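You operate a simulated robot arm through the tools that you are given. There is no shell and no other tool.

Carry out the task below with a simulated robot arm. There is one attempt and no reset: what you move stays moved.

JOB
Tighten whichever of clamps C1, C3 and C5 leaks and test again.
Fine: fan on first, then the leak test: the display shows the bin whose line leaks, follow that line to its clamp; two presses of the test button in all; only the leaking clamp is tightened; the levers stay.

It is judged by the outcome, as a careful person would: the job done as asked, and still so three seconds after it is handed in. It fails if anything else is knocked over, pushed out of place, dropped, spilled or broken.

ROBOT AND FRAMES
A 7-joint arm with a three-finger gripper, fixed in place. Base frame: the origin is on the floor under the middle of its stand, x ahead of it, y to its left, z up. Units: mm, degrees, N and s.
It reaches about 1342 mm from its shoulder. Its first joint turns from -166.0 to 166.0 degrees. Payload 2.69 kg.
The TCP is the grasp point between the finger pads, 30 mm short of the fingertips. In the tool frame z runs along the fingers and y along their closing line. The gripper opens to 128 mm; its body begins 117 mm behind the TCP.
Orientation is told as [roll, pitch, yaw] about the base's x, y, z axes, in that order, counted from this pose: with the fingers straight down and closing along the base's y, the tool's x points along the base's -x, its y along +y and its z along -z.

CONTROLS
- The arm moves only by the tool jog_arm. Its argument "plan" is one flat list of numbers, 7 for each row, row after row: the shift along the base's x, y, z in mm, then the turn, a rotation vector about the base's x, y, z in degrees, then the closure in counts, from 0 (fully open) to 255 (shut). In form: [x, y, z, ax, ay, az, grip, x, y, z, ax, ay, az, grip, ...]. A call has 1 to 20 rows; each row shifts and turns the commanded pose from where the row before left it. Each row takes 0.2 s and may step no farther than 50 mm and 8.6 degrees from the row before; otherwise, or with a gripper value out of range, the whole call is refused. Where a pose cannot be reached the arm comes as near as it can. A force on the tool above 60 N (or 10 N above the force at the start of the call, whichever is more), or a blocked arm, ends the call early, and 0.2 s more pass. Each finger travels about 127 mm/s and halts on what it meets, pressing with about 28 N; the grip force reading is that of the motor and also rises with nothing between the fingers. The clock runs only during rows and for 0.2 s after the last one: add rows that do not move to give the fingers time. The reply holds the time, the measured pose of the TCP, the force on the tool along the base axes, the opening and the grip force, in the units named above and with some noise, with the torque about the TCP (base axes, N m) and any sound that the robot's microphone picked up, and new pictures: "pictures" is both (left out), scene, wrist or none.
- Cameras (640 x 400 px; columns grow to the right, rows downward): "scene" is fixed at [400.7, -501.5, 1282.5]; the picture's right is [0.94, -0.35, 0.00], its down [-0.04, -0.10, -0.99] and it looks along [0.34, 0.93, -0.11] (base axes); focal length 260 px, centre (320, 200). "wrist" rides on the gripper at [58, 54, -131] in the tool frame; the picture's right is [-0.68, 0.74, 0.00], its down [-0.62, -0.57, -0.55] and it looks along [-0.40, -0.37, 0.84] (tool axes); focal length 234 px, centre (320, 200). There is no depth. A picture from a camera that has moved, and an enlarged one, comes with that camera's place and axes in the base frame and with its lens.
- move_column(by): moves the trunk up (or, below 0, down) by that many mm; the arm rides with it, the base frame stays. It gives what a move gives, with no picture.
- inspect(camera, box): a new picture of the part [left, top, right, bottom] of that camera's present view, enlarged. It takes no simulated time.
- sign_off(): hands the job in; it is judged then, once.

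Places have to be worked out from the pictures, the camera data and where the tool is seen. Open the gripper and draw the arm clear of the work before you hand the job in, unless the task says otherwise.

The tools are called after ">>>" by a JSON object that holds its "api" and its "payload". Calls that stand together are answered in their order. jog_arm: Moves the arm, as the interface text tells. Its arguments: {"type":"object","properties":{"plan":{"type":"array","items":{"type":"number"}},"pictures":{"type":"string","enum":["both","scene","wrist","none"]}},"required":["plan"]} The other tools are called the same way: move_column (by) moves the trunk up or down; inspect (camera, box) takes an enlarged picture of a part of a camera's view; sign_off () hands the job in.

At the start:

```text
time: 0.0
tcp_pos: [644.5, 268.8, 1559.6]
ee_rot: [-0.1, 0.0, 0.0]
force: [0.4, 0.0, -0.2]
ft_torque: [-0.02, -0.01, -0.01]
finger_gap: 128.1
grip_force: 0.0
trunk travel left (down, up): [-275.0, 75.0]
```

scene: 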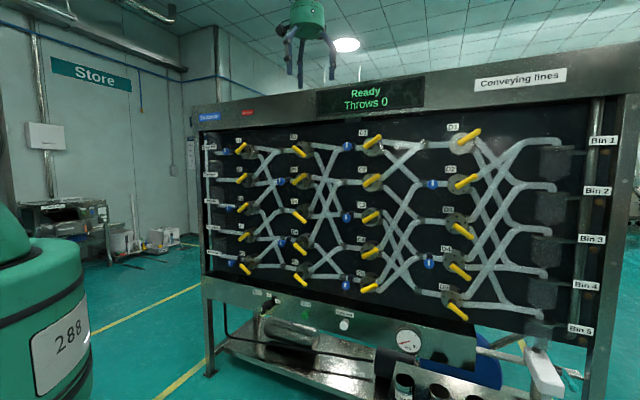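
wrist: 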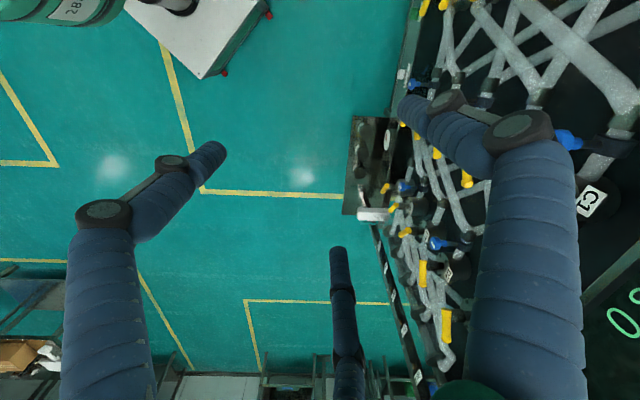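

I'll start by taking enlarged views of the panel to read the labels, controls and display.

>>> {"api": "inspect", "payload": {"camera": "scene", "box": [190, 80, 350, 180]}}

>>> {"api": "inspect", "payload": {"camera": "scene", "box": [190, 170, 350, 270]}}

>>> {"api": "inspect", "payload": {"camera": "scene", "box": [200, 260, 360, 360]}}

>>> {"api": "inspect", "payload": {"camera": "scene", "box": [330, 110, 490, 210]}}

>>> {"api": "inspect", "payload": {"camera": "scene", "box": [330, 200, 490, 300]}}

>>> {"api": "inspect", "payload": {"camera": "scene", "box": [340, 290, 500, 390]}}

>>> {"api": "inspect", "payload": {"camera": "scene", "box": [460, 110, 640, 222]}}

>>> {"api": "inspect", "payload": {"camera": "scene", "box": [460, 220, 640, 332]}}

```text
4.00 times, centred on (270, 130) of scene
camera zoom: at [400.7, -501.5, 1282.5], right [0.94, -0.35, 0.0], down [-0.04, -0.1, -0.99], along [0.34, 0.93, -0.11], focal length 1040 px, centre (520, 480)
```

zoom: 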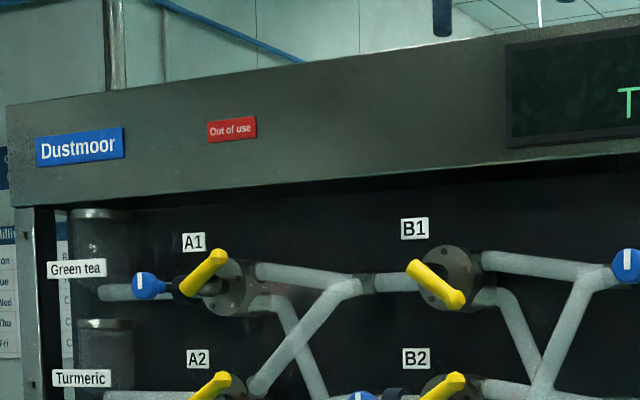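

```text
4.00 times, centred on (270, 220) of scene
camera zoom: at [400.7, -501.5, 1282.5], right [0.94, -0.35, 0.0], down [-0.04, -0.1, -0.99], along [0.34, 0.93, -0.11], focal length 1040 px, centre (520, 120)
```

zoom: 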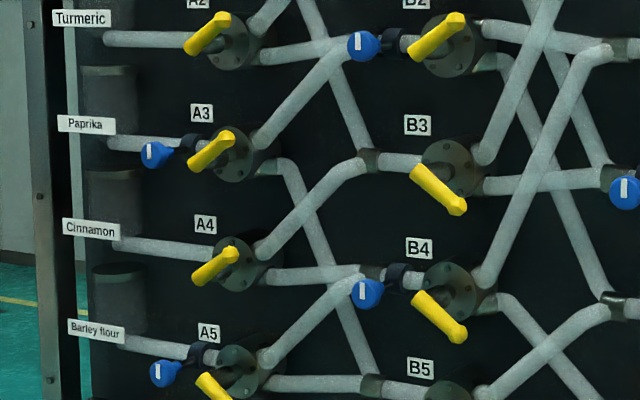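

```text
4.00 times, centred on (280, 310) of scene
camera zoom: at [400.7, -501.5, 1282.5], right [0.94, -0.35, 0.0], down [-0.04, -0.1, -0.99], along [0.34, 0.93, -0.11], focal length 1040 px, centre (480, -240)
```

zoom: 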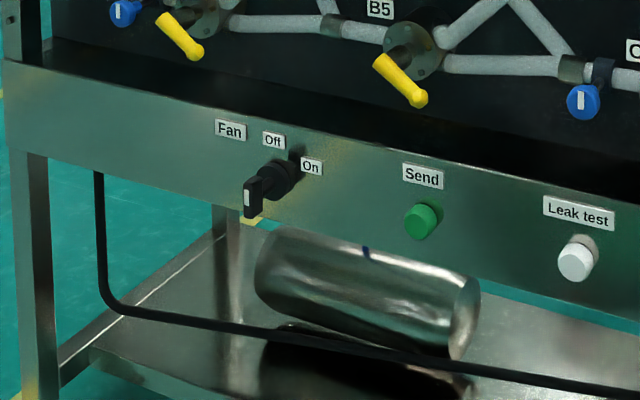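

```text
4.00 times, centred on (410, 160) of scene
camera zoom: at [400.7, -501.5, 1282.5], right [0.94, -0.35, 0.0], down [-0.04, -0.1, -0.99], along [0.34, 0.93, -0.11], focal length 1040 px, centre (-40, 360)
```

zoom: 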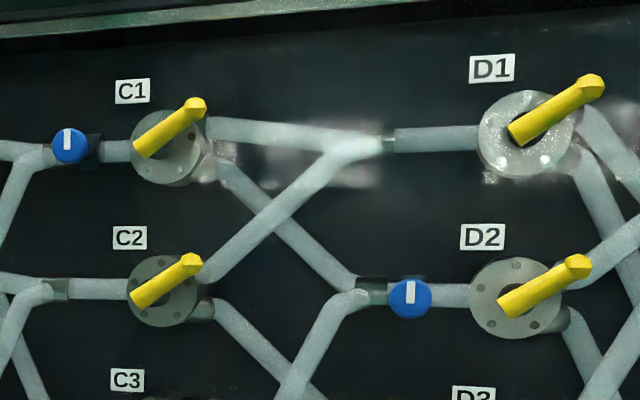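

```text
4.00 times, centred on (410, 250) of scene
camera zoom: at [400.7, -501.5, 1282.5], right [0.94, -0.35, 0.0], down [-0.04, -0.1, -0.99], along [0.34, 0.93, -0.11], focal length 1040 px, centre (-40, 0)
```

zoom: 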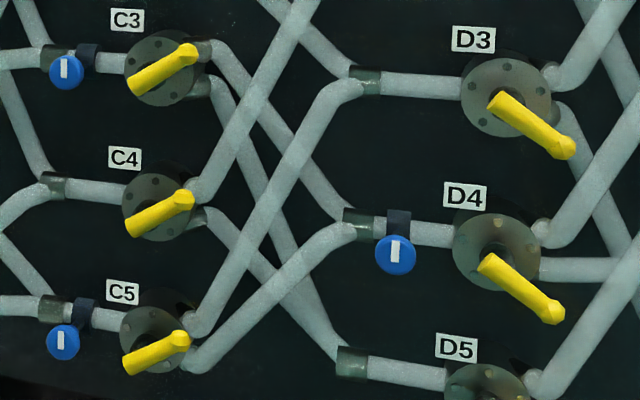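

```text
4.00 times, centred on (420, 340) of scene
camera zoom: at [400.7, -501.5, 1282.5], right [0.94, -0.35, 0.0], down [-0.04, -0.1, -0.99], along [0.34, 0.93, -0.11], focal length 1040 px, centre (-80, -360)
```

zoom: 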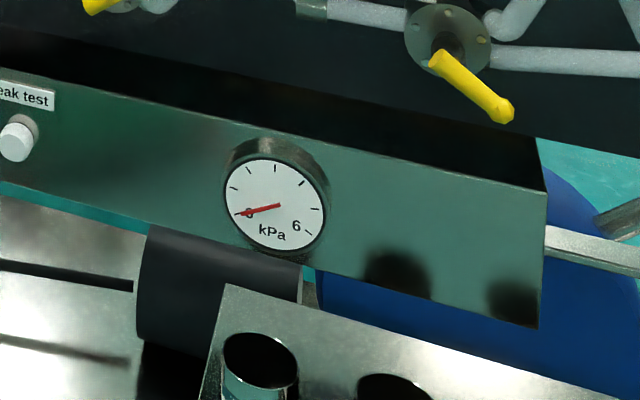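

```text
3.56 times, centred on (550, 166) of scene
camera zoom: at [400.7, -501.5, 1282.5], right [0.94, -0.35, 0.0], down [-0.04, -0.1, -0.99], along [0.34, 0.93, -0.11], focal length 924 px, centre (-498, 321)
```

zoom: 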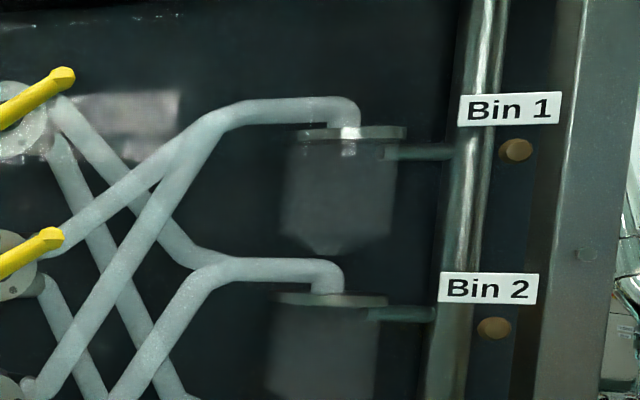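

```text
3.56 times, centred on (550, 276) of scene
camera zoom: at [400.7, -501.5, 1282.5], right [0.94, -0.35, 0.0], down [-0.04, -0.1, -0.99], along [0.34, 0.93, -0.11], focal length 924 px, centre (-498, -70)
```

zoom: 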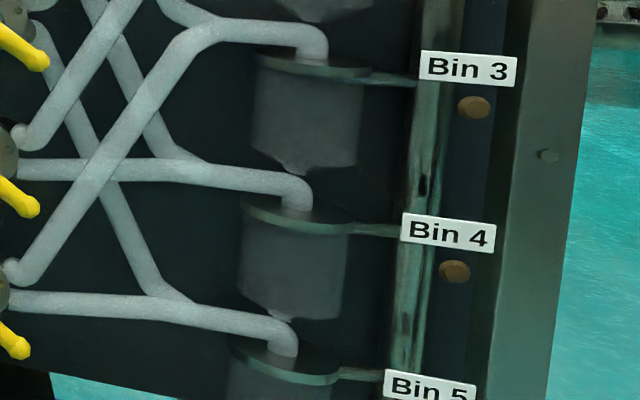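

The labels are readable: the fan rotary switch is at lower left, with Send (green), Leak test (white) and a gauge beside it. Blue clamp knobs sit left of the C1, C3 and C5 valves. From both cameras I put the C1 label at about (949, 472, 1438) and the panel normal at about (0.66, 0.75, 0) pointing in. I'll turn the gripper to face the panel while staying well clear of it.

>>> {"api": "jog_arm", "payload": {"plan": [0, 0, -20, 6.15, -5.41, 0, 0, 0, 0, -20, 6.15, -5.41, 0, 0, 0, 0, -20, 6.15, -5.41, 0, 0, 0, 0, -20, 6.15, -5.41, 0, 0, 0, 0, -20, 6.15, -5.41, 0, 0, 0, 0, -20, 6.15, -5.41, 0, 0, 0, 0, -20, 6.15, -5.41, 0, 0, 0, 0, -20, 6.15, -5.41, 0, 0, 0, 0, -20, 6.15, -5.41, 0, 0, 0, 0, -20, 6.15, -5.41, 0, 0, 0, 0, -20, 6.15, -5.41, 0, 0, 0, 0, 0, 0, 0, 0, 0], "pictures": "both"}}

```text
time: 2.6
tcp_pos: [645.1, 267.5, 1337.9]
ee_rot: [90.2, -41.3, -41.4]
force: [0.2, -0.3, -0.4]
ft_torque: [0.03, -0.06, 0.02]
finger_gap: 127.9
grip_force: 0.1
trunk travel left (down, up): [-275.0, 75.0]
camera wrist: at [498.3, 221.8, 1340.6], right [0.01, -0.02, 1.0], down [0.26, -0.96, -0.02], along [0.96, 0.27, -0.01], focal length 234 px, centre (320, 200)
```

scene: 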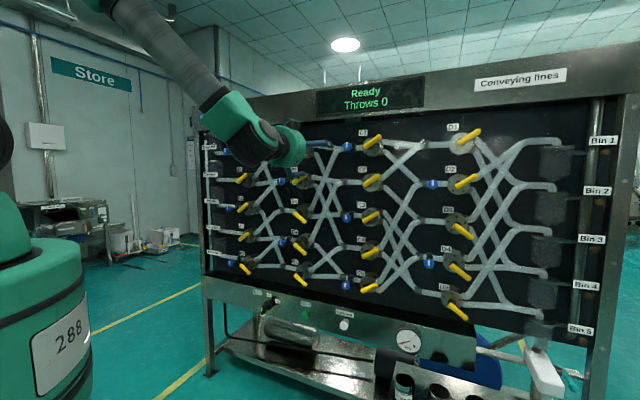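
wrist: 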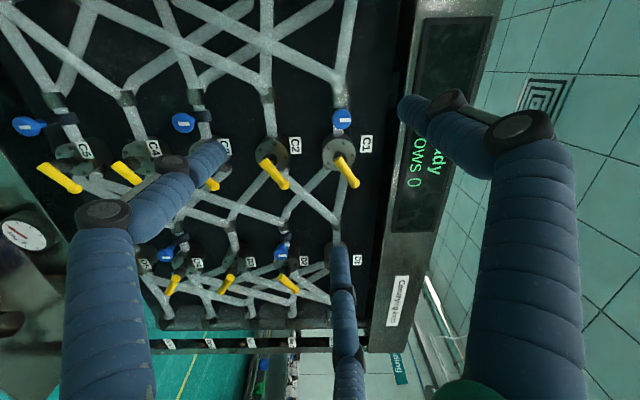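

The panel face works out to be exactly at 45°, with its label plane at (x+y)/√2 ≈ 1002. I'll zoom on the fan switch, the button area and the clamp knobs for detail.

>>> {"api": "inspect", "payload": {"camera": "scene", "box": [250, 285, 290, 310]}}

>>> {"api": "inspect", "payload": {"camera": "scene", "box": [325, 300, 365, 325]}}

>>> {"api": "inspect", "payload": {"camera": "scene", "box": [335, 130, 395, 168]}}

>>> {"api": "inspect", "payload": {"camera": "wrist", "box": [290, 80, 390, 142]}}

>>> {"api": "inspect", "payload": {"camera": "wrist", "box": [0, 70, 240, 220]}}

>>> {"api": "inspect", "payload": {"camera": "scene", "box": [350, 120, 510, 220]}}

>>> {"api": "inspect", "payload": {"camera": "scene", "box": [350, 205, 510, 305]}}

```text
16.00 times, centred on (270, 298) of scene
camera zoom: at [400.7, -501.5, 1282.5], right [0.94, -0.35, 0.0], down [-0.04, -0.1, -0.99], along [0.34, 0.93, -0.11], focal length 4158 px, centre (1120, -1360)
```

zoom: 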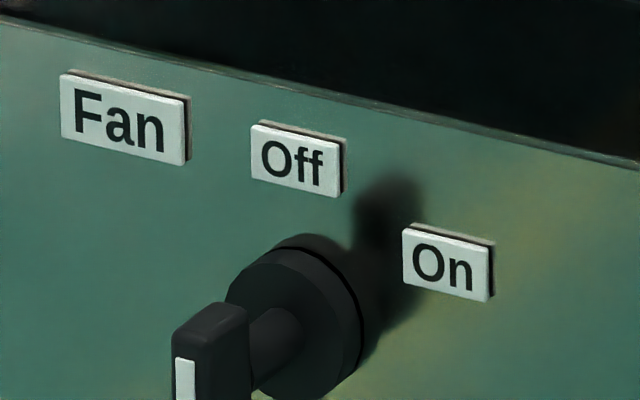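

```text
16.00 times, centred on (345, 312) of scene
camera zoom: at [400.7, -501.5, 1282.5], right [0.94, -0.35, 0.0], down [-0.04, -0.1, -0.99], along [0.34, 0.93, -0.11], focal length 4158 px, centre (-80, -1600)
```

zoom: 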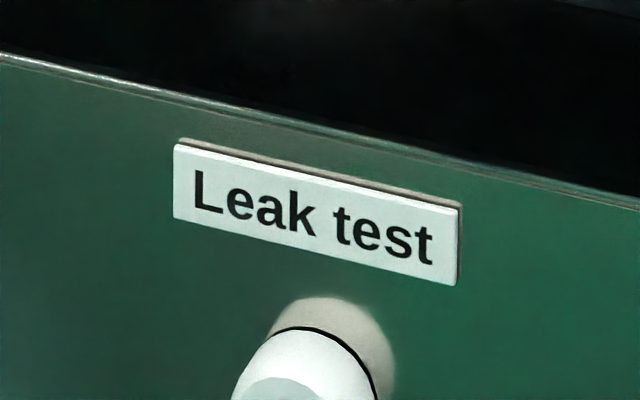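

```text
10.53 times, centred on (365, 149) of scene
camera zoom: at [400.7, -501.5, 1282.5], right [0.94, -0.35, 0.0], down [-0.04, -0.1, -0.99], along [0.34, 0.93, -0.11], focal length 2736 px, centre (-154, 737)
```

zoom: 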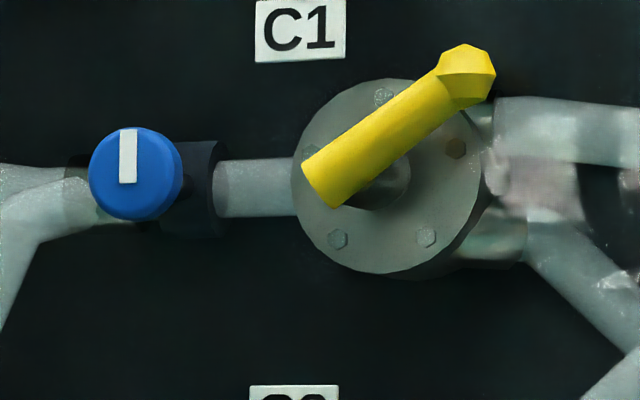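

```text
6.40 times, centred on (340, 111) of wrist
camera zoom: at [498.3, 221.8, 1340.6], right [0.01, -0.02, 1.0], down [0.26, -0.96, -0.02], along [0.96, 0.27, -0.01], focal length 1499 px, centre (192, 770)
```

zoom: 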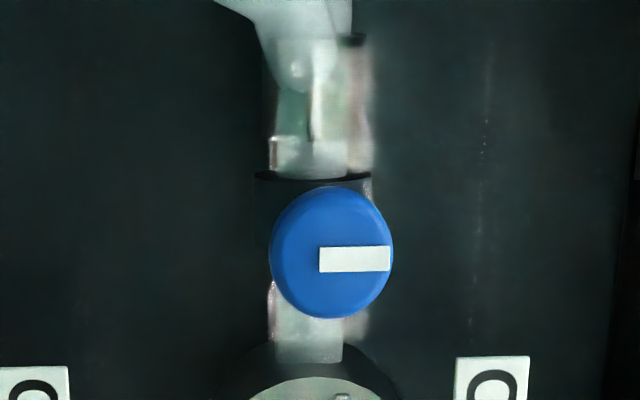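

```text
2.67 times, centred on (120, 145) of wrist
camera zoom: at [498.3, 221.8, 1340.6], right [0.01, -0.02, 1.0], down [0.26, -0.96, -0.02], along [0.96, 0.27, -0.01], focal length 624 px, centre (853, 347)
```

zoom: 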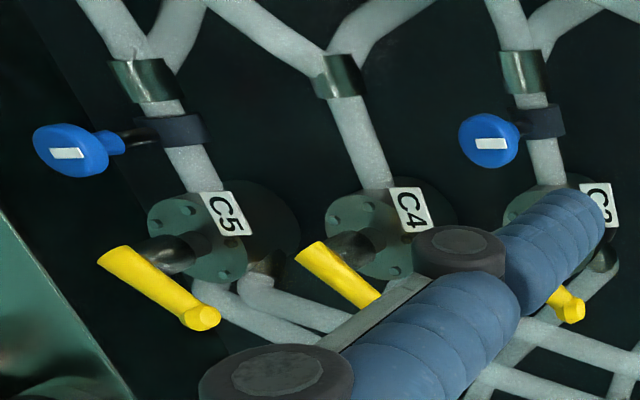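

```text
4.00 times, centred on (430, 170) of scene
camera zoom: at [400.7, -501.5, 1282.5], right [0.94, -0.35, 0.0], down [-0.04, -0.1, -0.99], along [0.34, 0.93, -0.11], focal length 1040 px, centre (-120, 320)
```

zoom: 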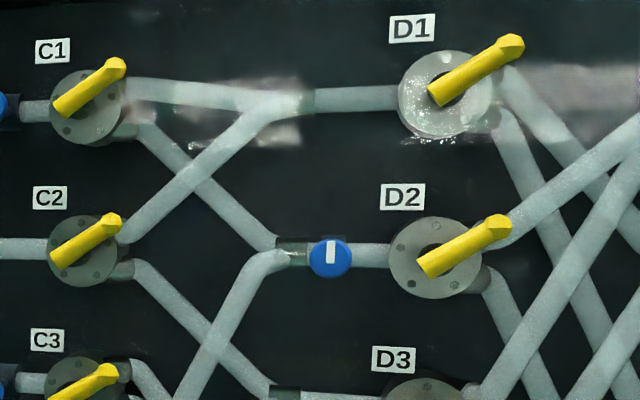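

```text
4.00 times, centred on (430, 255) of scene
camera zoom: at [400.7, -501.5, 1282.5], right [0.94, -0.35, 0.0], down [-0.04, -0.1, -0.99], along [0.34, 0.93, -0.11], focal length 1040 px, centre (-120, -20)
```

zoom: 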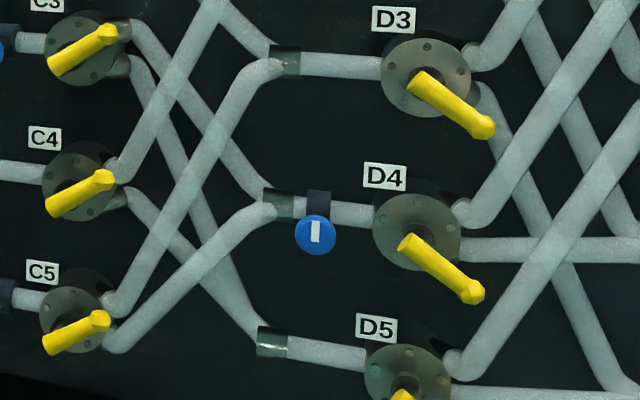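

The gripper's three fingers are arranged radially at 120°. The fascia controls sit around z≈645, so I'll lower the trunk by 250 mm first to bring the shoulder nearer that height.

>>> {"api": "move_column", "payload": {"by": -250}}

```text
time: 5.2
tcp_pos: [644.9, 268.4, 1089.9]
ee_rot: [90.1, -41.4, -41.5]
force: [-1.0, -0.3, 0.5]
ft_torque: [0.01, -0.01, 0.02]
finger_gap: 128.0
grip_force: 0.1
trunk travel left (down, up): [-25.0, 325.0]
```

The trunk is lowered. Now I'll align the tool square to the panel, with the closing line horizontal, and move to a viewing pose in front of the fan switch.

>>> {"api": "jog_arm", "payload": {"plan": [-17.8, 17.1, -32.5, 0, 0, -3.5, 0, -17.8, 17.1, -32.5, -5.74, -5.74, 0, 0, -17.8, 17.1, -32.5, -5.74, -5.74, 0, 0, -17.8, 17.1, -32.5, -5.74, -5.74, 0, 0, -17.8, 17.1, -32.5, -5.74, -5.74, 0, 0, -17.8, 17.1, -32.5, -5.74, -5.74, 0, 0, -17.8, 17.1, -32.5, -5.74, -5.74, 0, 0, -17.8, 17.1, -32.5, 0, 0, 0, 0, -17.8, 17.1, -32.5, 0, 0, 0, 0, -17.8, 17.1, -32.5, 0, 0, 0, 0, -17.8, 17.1, -32.5, 0, 0, 0, 0, -17.8, 17.1, -32.5, 0, 0, 0, 0, 0, 0, 0, 0, 0, 0, 0], "pictures": "both"}}

```text
time: 8.0
tcp_pos: [525.0, 402.0, 743.5]
ee_rot: [81.1, -83.2, -33.2]
force: [-0.5, 0.9, -0.2]
ft_torque: [-0.01, 0.01, -0.02]
finger_gap: 127.9
grip_force: 0.0
out of reach, approached as far as the arm can: row 7, 8, 9, 10, 11, 12
trunk travel left (down, up): [-25.0, 325.0]
camera wrist: at [392.3, 343.7, 693.9], right [-0.48, 0.45, 0.76], down [0.11, -0.82, 0.56], along [0.87, 0.35, 0.34], focal length 234 px, centre (320, 200)
```

scene: 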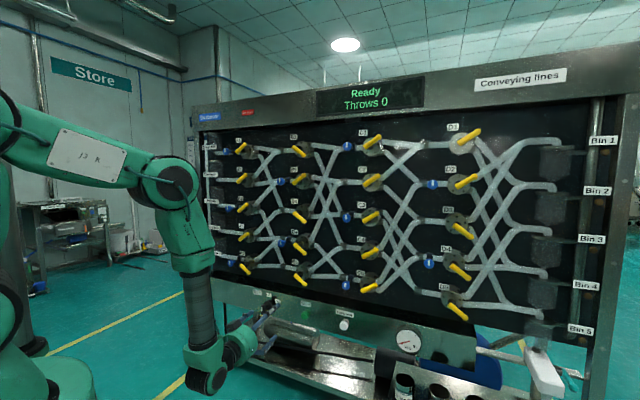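
wrist: 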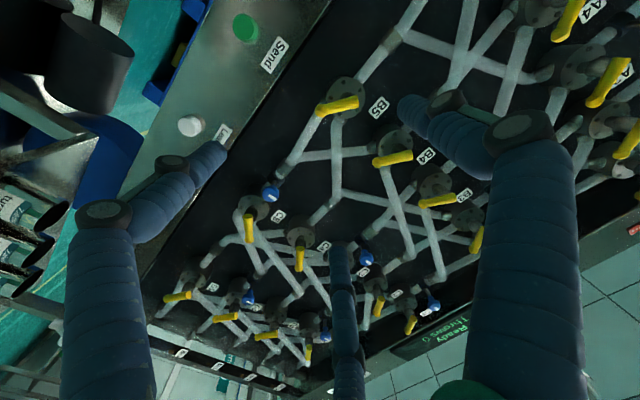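

The end of that path was out of reach at this roll. I'll hold still for one row to find out whether the commanded pose snaps to the measured one.

>>> {"api": "jog_arm", "payload": {"plan": [0, 0, 0, 0, 0, 0, 0], "pictures": "none"}}

```text
time: 8.4
tcp_pos: [524.9, 401.2, 742.0]
ee_rot: [81.1, -83.4, -33.0]
force: [0.7, -0.2, 0.1]
ft_torque: [0.0, 0.03, -0.01]
finger_gap: 127.6
grip_force: 0.1
trunk travel left (down, up): [-25.0, 325.0]
```

The commanded pose resets to the measured one. I'll roll to the equivalent 60° finger arrangement, where the single opposing finger faces the other side of the handle. I'll also correct the yaw, then shift left toward the fan switch.

>>> {"api": "jog_arm", "payload": {"plan": [0, 0, 0, 5.1, 5.69, -0.14, 0, 0, 0, 0, 5.1, 5.69, -0.14, 0, 0, 0, 0, 5.1, 5.69, -0.14, 0, 0, 0, 0, 5.1, 5.69, -0.14, 0, 0, 0, 0, 5.1, 5.69, -0.14, 0, 0, 0, 0, 5.1, 5.69, -0.14, 0, 0, 0, 0, 5.1, 5.69, -0.14, 0, 0, 0, 0, 0.7, -0.7, -3.2, 0, -28, 28, 0, 0, 0, 0, 0, -28, 28, 0, 0, 0, 0, 0, -28, 28, 0, 0, 0, 0, 0, 0, 0, 0, 0, 0, 0, 0], "pictures": "both"}}

```text
time: 11.0
tcp_pos: [500.5, 404.2, 745.6]
ee_rot: [88.0, -30.5, -39.4]
force: [0.1, 0.8, -0.4]
ft_torque: [-0.01, -0.04, -0.03]
finger_gap: 127.9
grip_force: 0.1
out of reach, approached as far as the arm can: row 1, 8, 9, 10, 11
trunk travel left (down, up): [-25.0, 325.0]
camera wrist: at [356.2, 355.0, 765.3], right [0.18, -0.11, 0.98], down [0.26, -0.95, -0.16], along [0.95, 0.29, -0.14], focal length 234 px, centre (320, 200)
```

scene: 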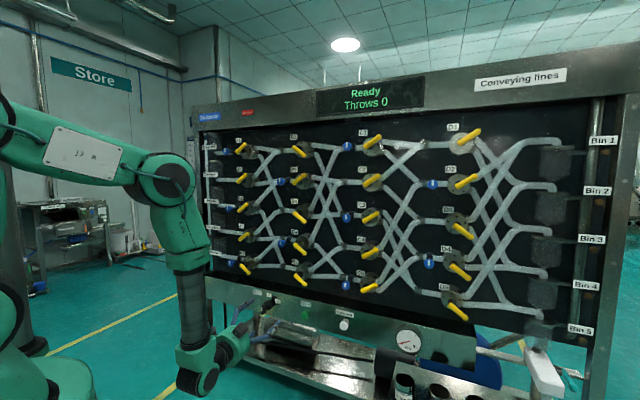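
wrist: 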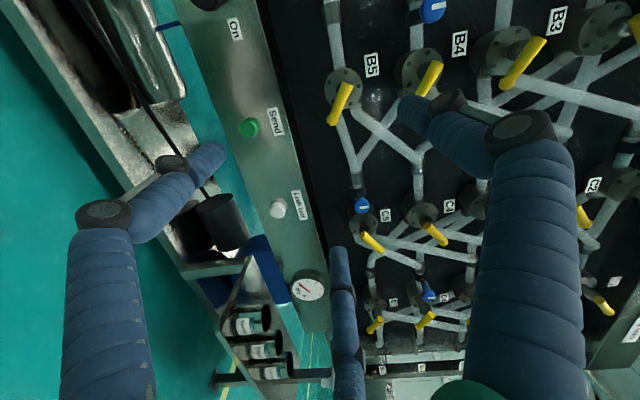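

Using both cameras I get Send at (p=70, z=581) and Leak test at (p=268, z=581), where p is the distance along the panel. The fascia is at w≈1000, and the fan switch is near p=-157, z≈581. I'll move forward and left to face the fan switch, stopping about 140 mm short.

>>> {"api": "jog_arm", "payload": {"plan": [-0.4, 39.4, -18.1, 0, 0, 0, 0, -0.4, 39.4, -18.1, 0, 0, 0, 0, -0.4, 39.4, -18.1, 0, 0, 0, 0, -0.4, 39.4, -18.1, 0, 0, 0, 0, -0.4, 39.4, -18.1, 0, 0, 0, 0, -0.4, 39.4, -18.1, 0, 0, 0, 0, -0.4, 39.4, -18.1, 0, 0, -2.3, 0, -0.4, 39.4, -18.1, 1.2, -1.2, -2.3, 0, 0, 0, 0, 0, 0, 0, 0], "pictures": "both"}}

```text
time: 13.0
tcp_pos: [572.8, 433.7, 641.4]
ee_rot: [88.9, -30.4, -41.1]
force: [0.4, 0.4, -0.9]
ft_torque: [-0.01, -0.03, 0.04]
finger_gap: 128.4
grip_force: 0.1
out of reach, approached as far as the arm can: row 1, 2, 3, 4, 5, 6, 7, 8
trunk travel left (down, up): [-25.0, 325.0]
camera wrist: at [427.3, 387.5, 661.0], right [0.17, -0.13, 0.98], down [0.24, -0.96, -0.17], along [0.96, 0.27, -0.13], focal length 234 px, centre (320, 200)
```

scene: 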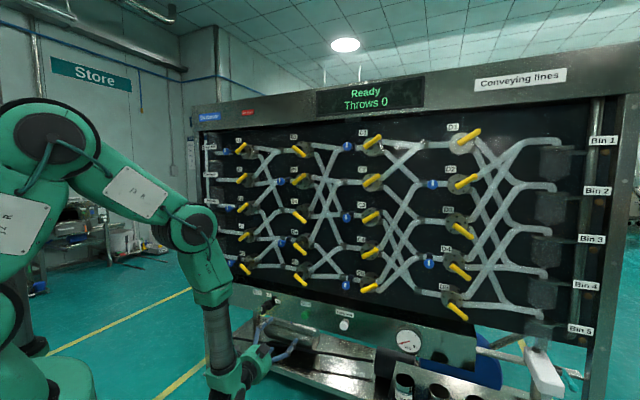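
wrist: 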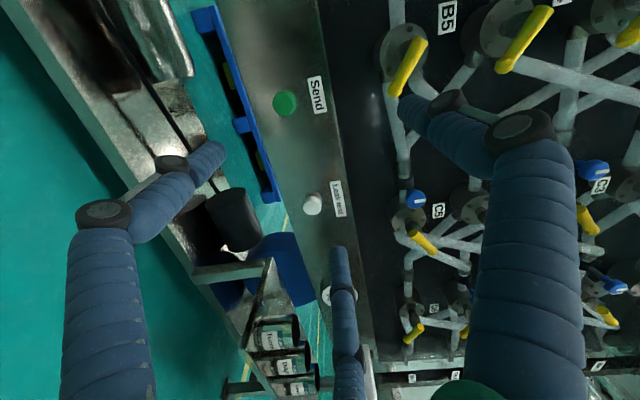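

Leftward motion is blocked by a joint limit, so I need to see which one. I'll zoom in on the arm to understand its joint layout.

>>> {"api": "inspect", "payload": {"camera": "scene", "box": [0, 80, 320, 400]}}

>>> {"api": "inspect", "payload": {"camera": "scene", "box": [150, 290, 320, 400]}}

```text
1.25 times, centred on (160, 240) of scene
camera zoom: at [400.7, -501.5, 1282.5], right [0.94, -0.35, 0.0], down [-0.04, -0.1, -0.99], along [0.34, 0.93, -0.11], focal length 325 px, centre (520, 150)
```

zoom: 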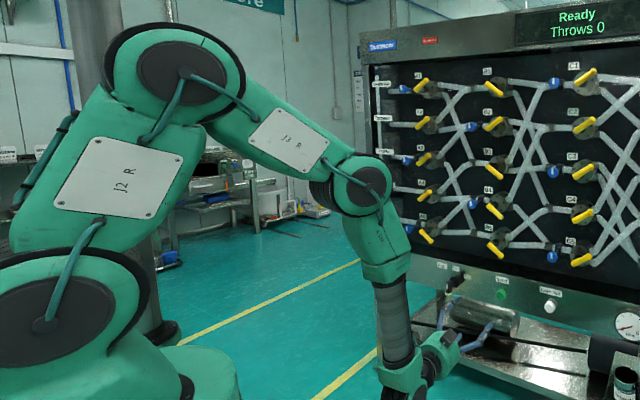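

```text
3.64 times, centred on (235, 345) of scene
camera zoom: at [400.7, -501.5, 1282.5], right [0.94, -0.35, 0.0], down [-0.04, -0.1, -0.99], along [0.34, 0.93, -0.11], focal length 945 px, centre (629, -327)
```

zoom: 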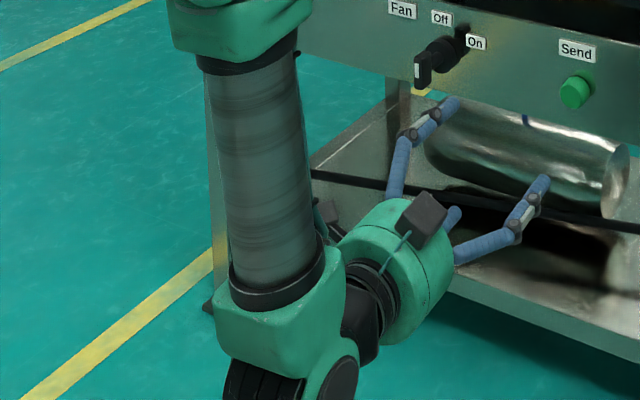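

The arm has J1 vertical, then J2, J3 and J4 bending in one plane, then roll, bend and roll at the wrist. I'll test a pure base turn, with TCP and yaw rotating together about the base axis, to see whether J1 or the wrist roll is the limit.

>>> {"api": "jog_arm", "payload": {"plan": [-23.5, 29.4, 0, 0, 0, 3, 0, -25, 28.1, 0, 0, 0, 3, 0, -26.4, 26.8, 0, 0, 0, 3, 0, 0, 0, 0, 0, 0, 0, 0], "pictures": "none"}}

```text
time: 14.0
tcp_pos: [511.2, 498.4, 641.1]
ee_rot: [89.8, -30.4, -34.2]
force: [0.6, -0.3, 0.0]
ft_torque: [-0.01, -0.02, -0.02]
finger_gap: 127.9
grip_force: 0.0
out of reach, approached as far as the arm can: row 1, 2
trunk travel left (down, up): [-25.0, 325.0]
```

The base turns freely, so the limit is the wrist roll. The wrist is in a flipped configuration with J5 near its end stop. I'll go back up to a roomy pose, point the tool down again, and then pitch up exactly in the arm's own plane so the wrist unflips.

>>> {"api": "jog_arm", "payload": {"plan": [-1.8, -0.5, 44.9, 0, 0, 0, 0, -1.8, -0.5, 44.9, 0, 0, 0, 0, -1.8, -0.5, 44.9, 0, 0, 0, 0, -1.8, -0.5, 44.9, 0, 0, 0, 0, -1.8, -0.5, 44.9, 0, 0, 0, 0, -1.8, -0.5, 44.9, 0, 0, 0, 0, -1.8, -0.5, 44.9, 0, 0, 0, 0, -1.8, -0.5, 44.9, 0, 0, 0, 0, -1.8, -0.5, 44.9, 0, 0, 0, 0, -1.8, -0.5, 44.9, 0, 0, 0, 0, 0, 0, 0, 0, 0, 0, 0], "pictures": "scene"}}

```text
time: 16.6
tcp_pos: [526.2, 515.1, 862.4]
ee_rot: [74.5, -25.8, -27.5]
force: [2.1, 1.7, -0.4]
ft_torque: [0.02, 0.03, 0.08]
finger_gap: 127.9
grip_force: 0.1
out of reach, approached as far as the arm can: row 2, 3, 4, 5, 8
trunk travel left (down, up): [-25.0, 325.0]
stopped in row 11: the arm was blocked; the commanded pose is now the measured one
```

scene: 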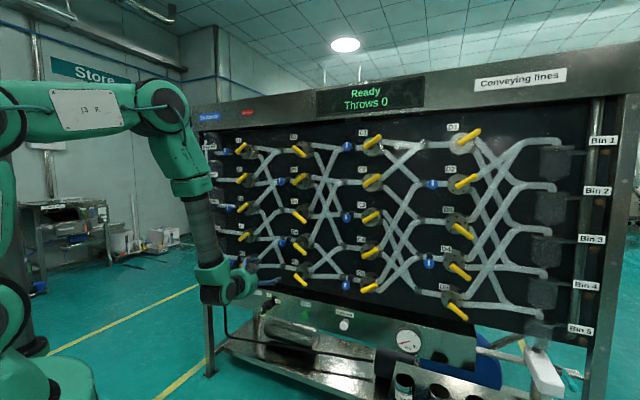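

The arm is pinned at its limit here, with the tool drooped 14°. I'll pitch the tool down to vertical, which takes the bend out of the wrist, while backing off and rising slightly.

>>> {"api": "jog_arm", "payload": {"plan": [-4, -4, 10, -6.27, 4.29, 0, 0, -4, -4, 10, -6.27, 4.29, 0, 0, -4, -4, 10, -6.27, 4.29, 0, 0, -4, -4, 10, -6.27, 4.29, 0, 0, -4, -4, 10, -6.27, 4.29, 0, 0, -4, -4, 10, -6.27, 4.29, 0, 0, -4, -4, 10, -6.27, 4.29, 0, 0, -4, -4, 10, -6.27, 4.29, 0, 0, -4, -4, 10, -6.27, 4.29, 0, 0, -4, -4, 10, -6.27, 4.29, 0, 0, 0, 0, 0, 0, 0, 0, 0], "pictures": "scene"}}

```text
time: 19.0
tcp_pos: [483.0, 495.5, 959.2]
ee_rot: [11.7, -2.2, -7.3]
force: [0.2, 0.9, 0.9]
ft_torque: [0.02, 0.0, 0.01]
finger_gap: 127.9
grip_force: 0.0
out of reach, approached as far as the arm can: row 6, 7, 8
trunk travel left (down, up): [-25.0, 325.0]
```

scene: 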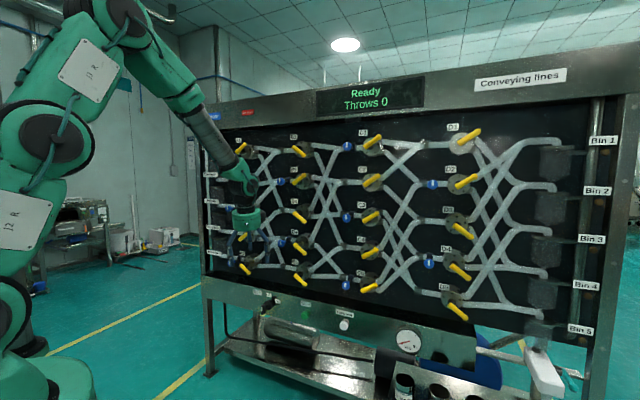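

The tool is nearly vertical now and the wrist has come back around. I'll square it to vertical at azimuth 45°, set the roll, then pitch up exactly in the arm plane while moving forward, so J6 passes straight through zero.

>>> {"api": "jog_arm", "payload": {"plan": [3.5, -2.75, 0, -5.65, 1.82, 0, 0, 3.5, -2.75, 0, -5.65, 1.82, 0, 0, 0, 0, 0, 0, 0, -8.2, 0, 0, 0, 0, 0, 0, 0, 0], "pictures": "none"}}

```text
time: 20.0
tcp_pos: [489.9, 490.1, 959.2]
ee_rot: [0.1, 0.0, -15.3]
force: [0.3, -0.4, 0.8]
ft_torque: [0.02, -0.01, 0.02]
finger_gap: 127.8
grip_force: 0.0
trunk travel left (down, up): [-25.0, 325.0]
```

The tool is exactly vertical at azimuth 45°. Now the in-plane pitch-up.

>>> {"api": "jog_arm", "payload": {"plan": [7, 7, 12, 5.8, -5.8, 0, 0, 7, 7, 12, 5.8, -5.8, 0, 0, 7, 7, 12, 5.8, -5.8, 0, 0, 7, 7, 12, 5.8, -5.8, 0, 0, 7, 7, 12, 5.8, -5.8, 0, 0, 7, 7, 12, 5.8, -5.8, 0, 0, 7, 7, 12, 5.8, -5.8, 0, 0, 7, 7, 12, 5.8, -5.8, 0, 0, 7, 7, 12, 5.8, -5.8, 0, 0, 7, 7, 12, 5.8, -5.8, 0, 0, 7, 7, 12, 5.64, -5.64, 0, 0, 0, 0, 0, 0, 0, 0, 0], "pictures": "both"}}

```text
time: 22.6
tcp_pos: [534.5, 596.4, 1216.2]
ee_rot: [72.6, -30.2, -39.2]
force: [0.9, 0.5, 0.3]
ft_torque: [0.0, -0.01, -0.01]
finger_gap: 127.9
grip_force: 0.0
out of reach, approached as far as the arm can: row 8, 9, 10, 11
trunk travel left (down, up): [-25.0, 325.0]
camera wrist: at [390.0, 572.4, 1264.8], right [0.32, 0.02, 0.95], down [0.12, -0.99, -0.02], along [0.94, 0.12, -0.32], focal length 234 px, centre (320, 200)
```

scene: 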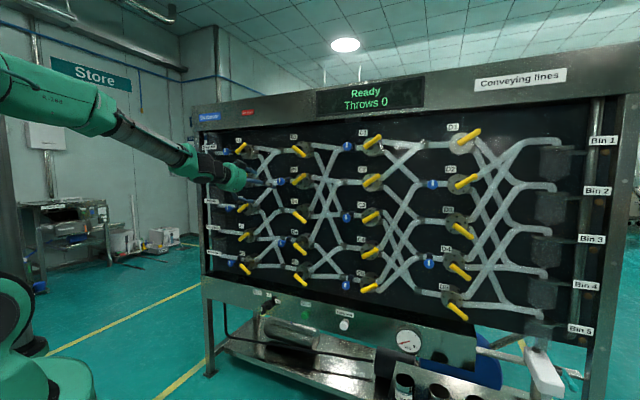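
wrist: 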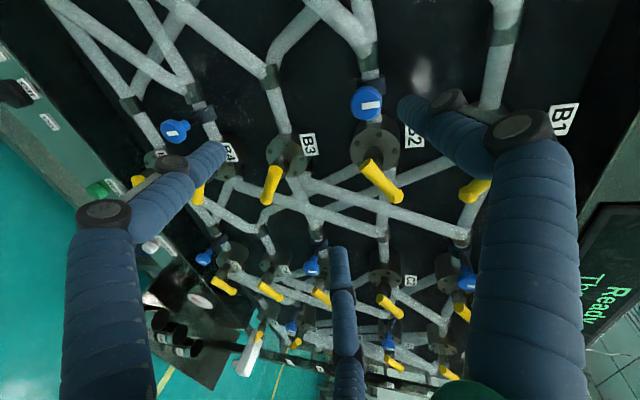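

The wrist bend apparently only goes one way. A tool pitched up relative to the forearm must sit a little to one side of the arm plane: right side for the fan, left side for the Leak test button and C clamps. I'm now in the right-hand branch, so I'll shift left toward the fan column and level the tool.

>>> {"api": "jog_arm", "payload": {"plan": [-20, 20, 0, 0, 0, 0, 0, -20, 20, 0, 0, 0, 0, 0, -20, 20, 0, 0, 0, 0, 0, -20, 20, 0, 0, 0, 0, 0, 0, 0, 0, 2.64, -2.64, 0.78, 0, 0, 0, 0, 2.64, -2.64, 0.78, 0, 0, 0, 0, 2.64, -2.64, 0.78, 0, 0, 0, 0, 2.64, -2.64, 0.78, 0, 0, 0, 0, 0, 0, 0, 0], "pictures": "both"}}

```text
time: 24.6
tcp_pos: [452.8, 678.4, 1220.9]
ee_rot: [76.1, -30.6, -40.4]
force: [0.4, 0.5, -0.1]
ft_torque: [0.02, 0.01, -0.01]
finger_gap: 128.1
grip_force: 0.1
out of reach, approached as far as the arm can: row 5, 6, 7, 8
trunk travel left (down, up): [-25.0, 325.0]
camera wrist: at [307.3, 651.2, 1263.0], right [0.28, -0.01, 0.96], down [0.13, -0.99, -0.05], along [0.95, 0.14, -0.28], focal length 234 px, centre (320, 200)
```

scene: 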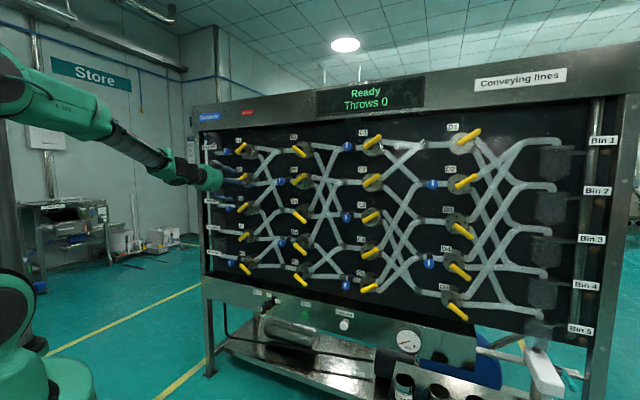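
wrist: 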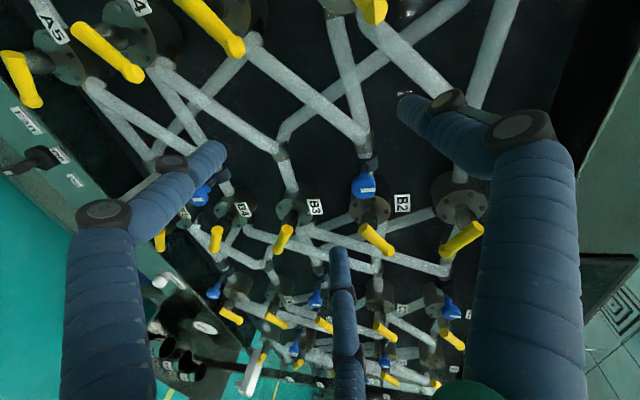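

The tool az is 42° and el is -12°, so it still isn't level. I'll look at the arm shape to understand which joint is at its limit.

>>> {"api": "inspect", "payload": {"camera": "scene", "box": [0, 40, 240, 190]}}

>>> {"api": "inspect", "payload": {"camera": "scene", "box": [0, 0, 320, 400]}}

```text
2.67 times, centred on (120, 115) of scene
camera zoom: at [400.7, -501.5, 1282.5], right [0.94, -0.35, 0.0], down [-0.04, -0.1, -0.99], along [0.34, 0.93, -0.11], focal length 693 px, centre (853, 427)
```

zoom: 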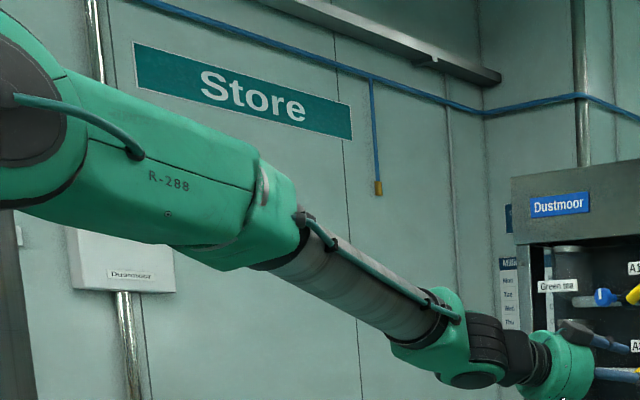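

```text
1.00 times, centred on (160, 200) of scene (not enlarged: the box is as wide or as high as the picture)
camera zoom: at [400.7, -501.5, 1282.5], right [0.94, -0.35, 0.0], down [-0.04, -0.1, -0.99], along [0.34, 0.93, -0.11], focal length 260 px, centre (480, 200)
```

zoom: 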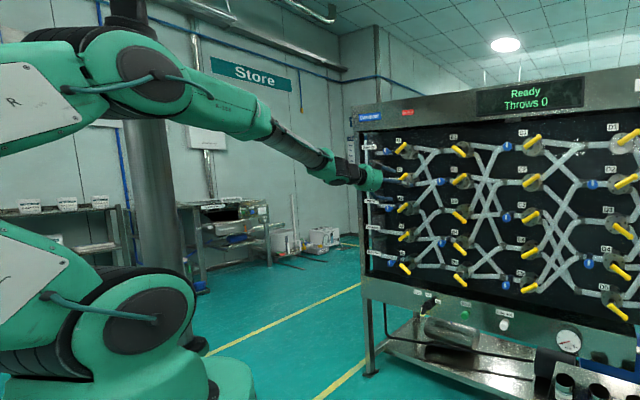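

The arm geometry suggests the tool roll (J7) may be at its end after the wrist swung round. The gripper has three-fold symmetry, so I can roll it the other way. I'll test with a roll of -32° and then level the tool.

>>> {"api": "jog_arm", "payload": {"plan": [0, 0, 0, -5.78, -5.28, 1.66, 0, 0, 0, 0, -5.78, -5.28, 1.66, 0, 0, 0, 0, -5.78, -5.28, 1.66, 0, 0, 0, 0, -5.78, -5.28, 1.66, 0, 0, 0, 0, 2.82, -2.82, 0.85, 0, 0, 0, 0, 2.82, -2.82, 0.85, 0, 0, 0, 0, 2.82, -2.82, 0.85, 0, 0, 0, 0, 0, 0, 0, 0], "pictures": "none"}}

```text
time: 26.4
tcp_pos: [451.1, 679.0, 1221.7]
ee_rot: [89.9, -63.1, -45.0]
force: [-0.2, -0.4, -0.4]
ft_torque: [-0.02, 0.0, 0.0]
finger_gap: 128.0
grip_force: 0.0
trunk travel left (down, up): [-25.0, 325.0]
```

That was it: the tool is now level and square at azimuth 45°. I'll descend to the fan height while rolling further anticlockwise to another equivalent finger arrangement, so there is plenty of clockwise turn left for the switch.

>>> {"api": "jog_arm", "payload": {"plan": [0, 0, -34, -5.76, -5.76, 0, 0, 0, 0, -34, -5.76, -5.76, 0, 0, 0, 0, -34, -5.76, -5.76, 0, 0, 0, 0, -34, -5.76, -5.76, 0, 0, 0, 0, -34, -5.76, -5.76, 0, 0, 0, 0, -34, -5.76, -5.76, 0, 0, 0, 0, -34, -5.76, -5.76, 0, 0, 0, 0, -34, -5.76, -5.76, 0, 0, 0, 0, -34, -5.76, -5.76, 0, 0, 0, 0, -34, -5.76, -5.76, 0, 0, 0, 0, -34, -5.76, -5.76, 0, 0, 0, 0, -34, -5.76, -5.76, 0, 0, 0, 0, -34, -5.76, -5.76, 0, 0, 0, 0, -34, -5.76, -5.76, 0, 0, 0, 0, -34, -5.76, -5.76, 0, 0, 0, 0, -34, -5.76, -5.76, 0, 0, 0, 0, -34, -5.76, -5.76, 0, 0, 0, 0, -34, -5.76, -5.76, 0, 0, 0, 0, 0, 0, 0, 0, 0], "pictures": "both"}}

```text
time: 30.4
tcp_pos: [453.3, 678.4, 607.5]
ee_rot: [-90.0, 29.8, 135.1]
force: [-0.8, -0.4, -0.8]
ft_torque: [0.0, -0.01, 0.02]
finger_gap: 128.0
grip_force: 0.1
trunk travel left (down, up): [-25.0, 325.0]
camera wrist: at [414.0, 531.3, 590.4], right [-0.16, 0.16, -0.98], down [-0.96, 0.19, 0.19], along [0.21, 0.97, 0.12], focal length 234 px, centre (320, 200)
```

scene: 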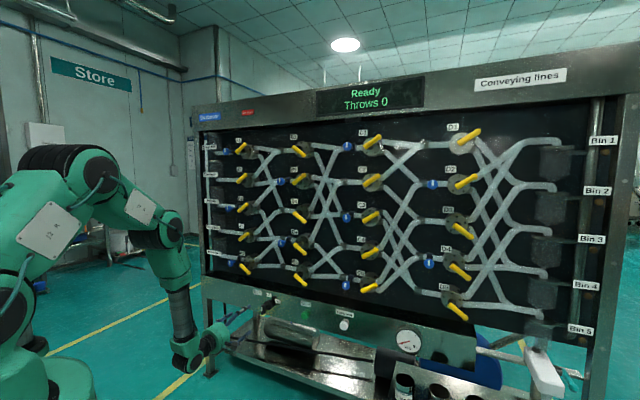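
wrist: 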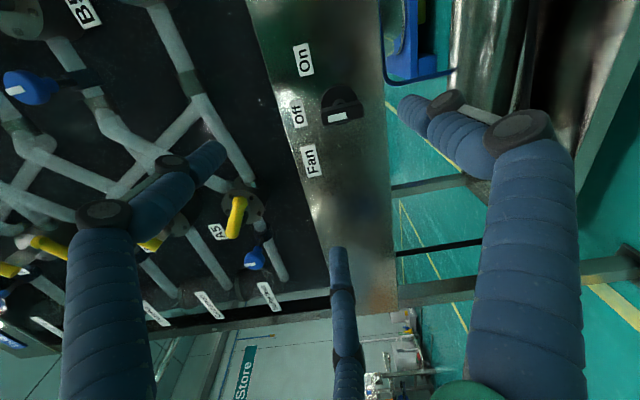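

All reached. The wrist camera sees the fan switch at about (341, 108). I'll zoom in to measure it from both cameras.

>>> {"api": "inspect", "payload": {"camera": "wrist", "box": [270, 30, 390, 180]}}

>>> {"api": "inspect", "payload": {"camera": "wrist", "box": [310, 85, 374, 125]}}

>>> {"api": "inspect", "payload": {"camera": "scene", "box": [250, 288, 298, 318]}}

```text
2.67 times, centred on (330, 105) of wrist
camera zoom: at [414.0, 531.3, 590.4], right [-0.16, 0.16, -0.98], down [-0.96, 0.19, 0.19], along [0.21, 0.97, 0.12], focal length 624 px, centre (293, 453)
```

zoom: 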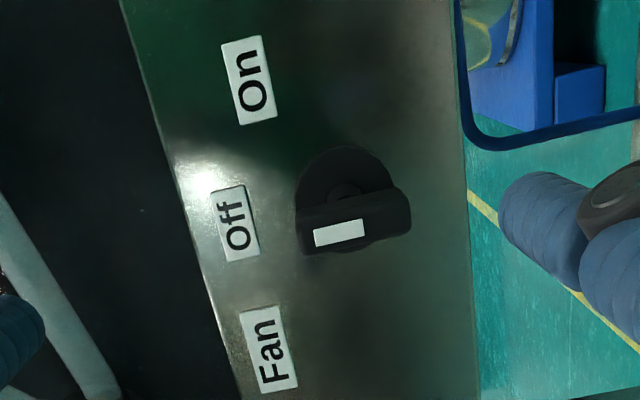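

```text
10.00 times, centred on (342, 105) of wrist
camera zoom: at [414.0, 531.3, 590.4], right [-0.16, 0.16, -0.98], down [-0.96, 0.19, 0.19], along [0.21, 0.97, 0.12], focal length 2342 px, centre (100, 1150)
```

zoom: 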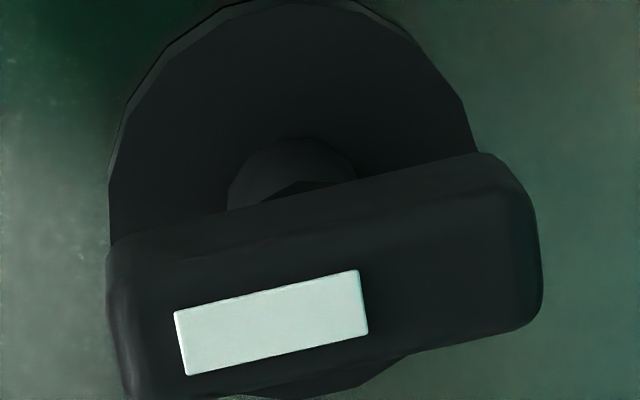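

```text
13.33 times, centred on (274, 303) of scene
camera zoom: at [400.7, -501.5, 1282.5], right [0.94, -0.35, 0.0], down [-0.04, -0.1, -0.99], along [0.34, 0.93, -0.11], focal length 3465 px, centre (933, -1173)
```

zoom: 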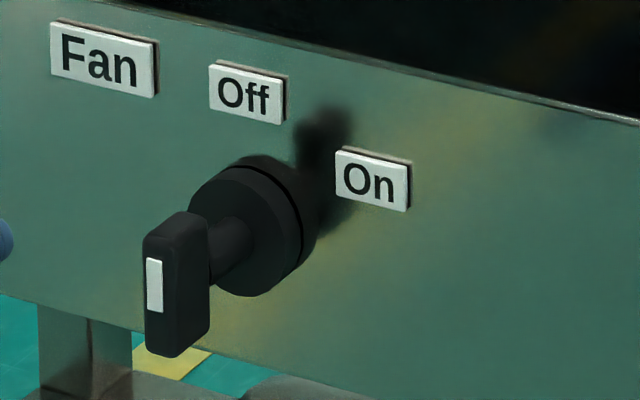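

Handle: vertical bar about 48 mm long and 12 mm wide, axis at p≈-148.5, z≈579.5, front at w≈933. The On label is about 60° clockwise from Off. I'll centre on the axis and approach to w≈860 to refine.

>>> {"api": "jog_arm", "payload": {"plan": [25, 17.4, -14, 0, 0, 0, 0, 25, 17.4, -14, 0, 0, 0, 0, 0, 0, 0, 0, 0, 0, 0], "pictures": "both"}}

```text
time: 31.2
tcp_pos: [503.7, 713.7, 580.4]
ee_rot: [-89.9, 29.7, 135.0]
force: [-0.6, 0.0, 0.4]
ft_torque: [-0.03, 0.01, 0.0]
finger_gap: 128.2
grip_force: 0.1
trunk travel left (down, up): [-25.0, 325.0]
camera wrist: at [465.0, 566.6, 562.7], right [-0.16, 0.16, -0.97], down [-0.96, 0.19, 0.19], along [0.21, 0.97, 0.12], focal length 234 px, centre (320, 200)
```

scene: 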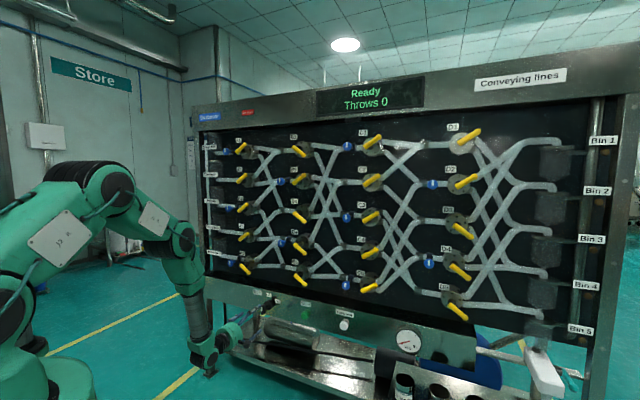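
wrist: 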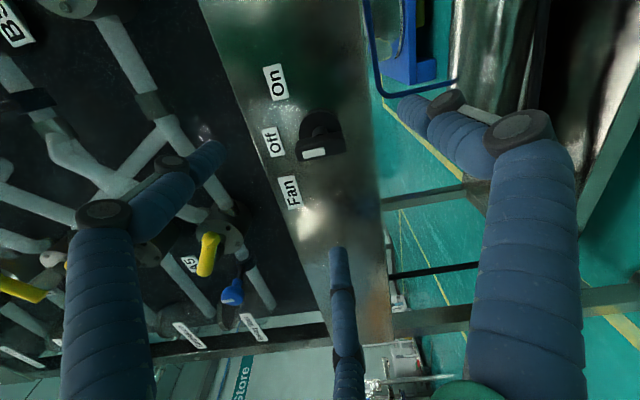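

The TCP is at p=-148.5, w=861, z=580. I'll zoom in on the handle again to refine its axis from this nearer view.

>>> {"api": "inspect", "payload": {"camera": "wrist", "box": [280, 95, 368, 170]}}

>>> {"api": "inspect", "payload": {"camera": "wrist", "box": [288, 105, 352, 165]}}

```text
5.33 times, centred on (324, 132) of wrist
camera zoom: at [465.0, 566.6, 562.7], right [-0.16, 0.16, -0.97], down [-0.96, 0.19, 0.19], along [0.21, 0.97, 0.12], focal length 1249 px, centre (299, 560)
```

zoom: 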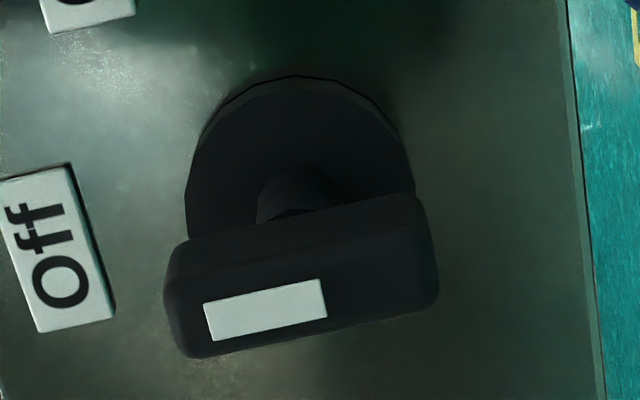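

```text
6.67 times, centred on (320, 135) of wrist
camera zoom: at [465.0, 566.6, 562.7], right [-0.16, 0.16, -0.97], down [-0.96, 0.19, 0.19], along [0.21, 0.97, 0.12], focal length 1561 px, centre (320, 633)
```

zoom: 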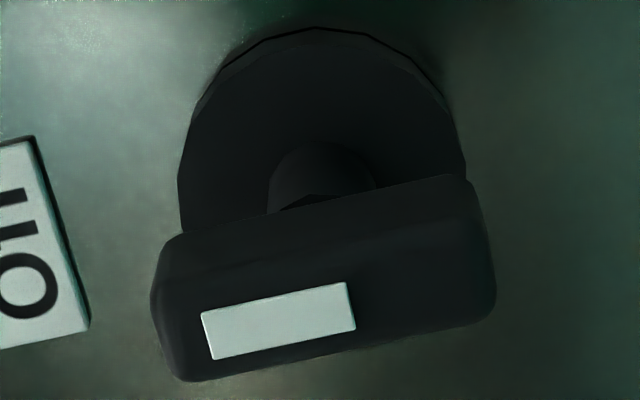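

Refined axis: p≈-148, z≈579, handle front at w≈930 and about 21 mm deep. I'll advance straight in with the fingers open to TCP w≈935, which puts the tips at 965, still short of the fascia.

>>> {"api": "jog_arm", "payload": {"plan": [17.7, 17.5, -0.4, 0, 0, 0, 0, 17.7, 17.5, -0.4, 0, 0, 0, 0, 17.7, 17.5, -0.4, 0, 0, 0, 0, 0, 0, 0, 0, 0, 0, 0], "pictures": "both"}}

```text
time: 32.2
tcp_pos: [554.4, 766.6, 579.1]
ee_rot: [-89.9, 29.6, 135.2]
force: [-0.7, -0.2, 0.4]
ft_torque: [-0.04, 0.03, 0.05]
finger_gap: 128.4
grip_force: 0.0
trunk travel left (down, up): [-25.0, 325.0]
camera wrist: at [516.6, 619.0, 561.8], right [-0.16, 0.16, -0.97], down [-0.96, 0.19, 0.19], along [0.21, 0.97, 0.12], focal length 234 px, centre (320, 200)
```

scene: 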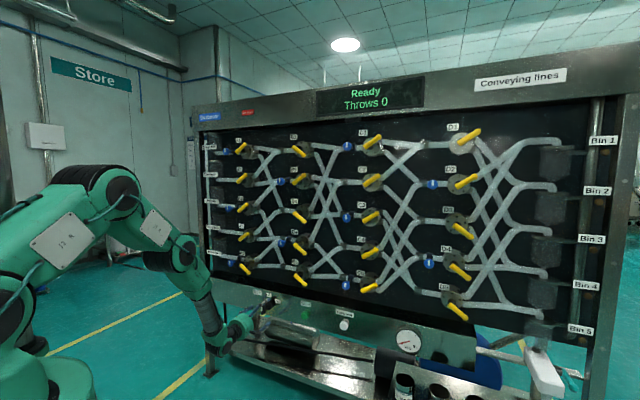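
wrist: 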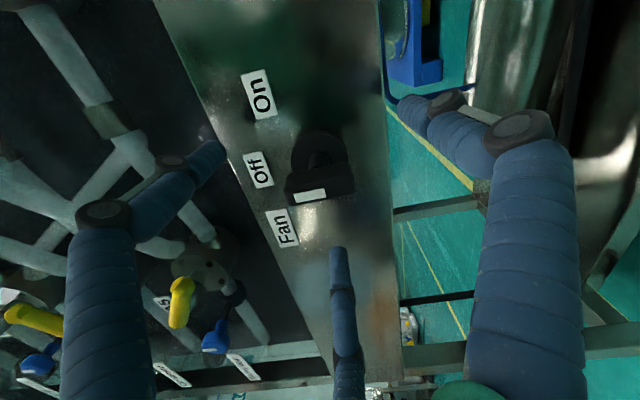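

Let me check centring of the handle against the TCP, which projects to about (319, 192) in this view.

>>> {"api": "inspect", "payload": {"camera": "wrist", "box": [270, 120, 370, 220]}}

```text
4.00 times, centred on (320, 170) of wrist
camera zoom: at [516.6, 619.0, 561.8], right [-0.16, 0.16, -0.97], down [-0.96, 0.19, 0.19], along [0.21, 0.97, 0.12], focal length 937 px, centre (320, 320)
```

zoom: 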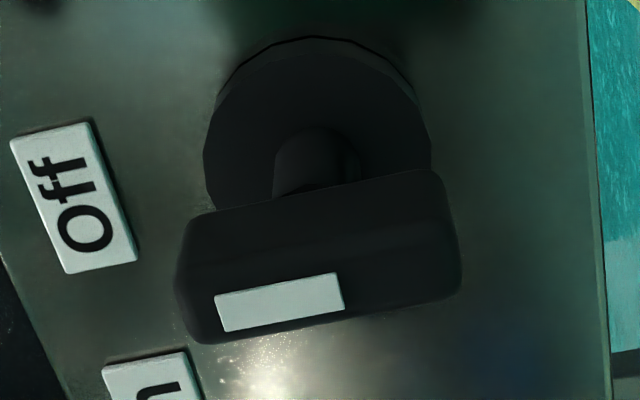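

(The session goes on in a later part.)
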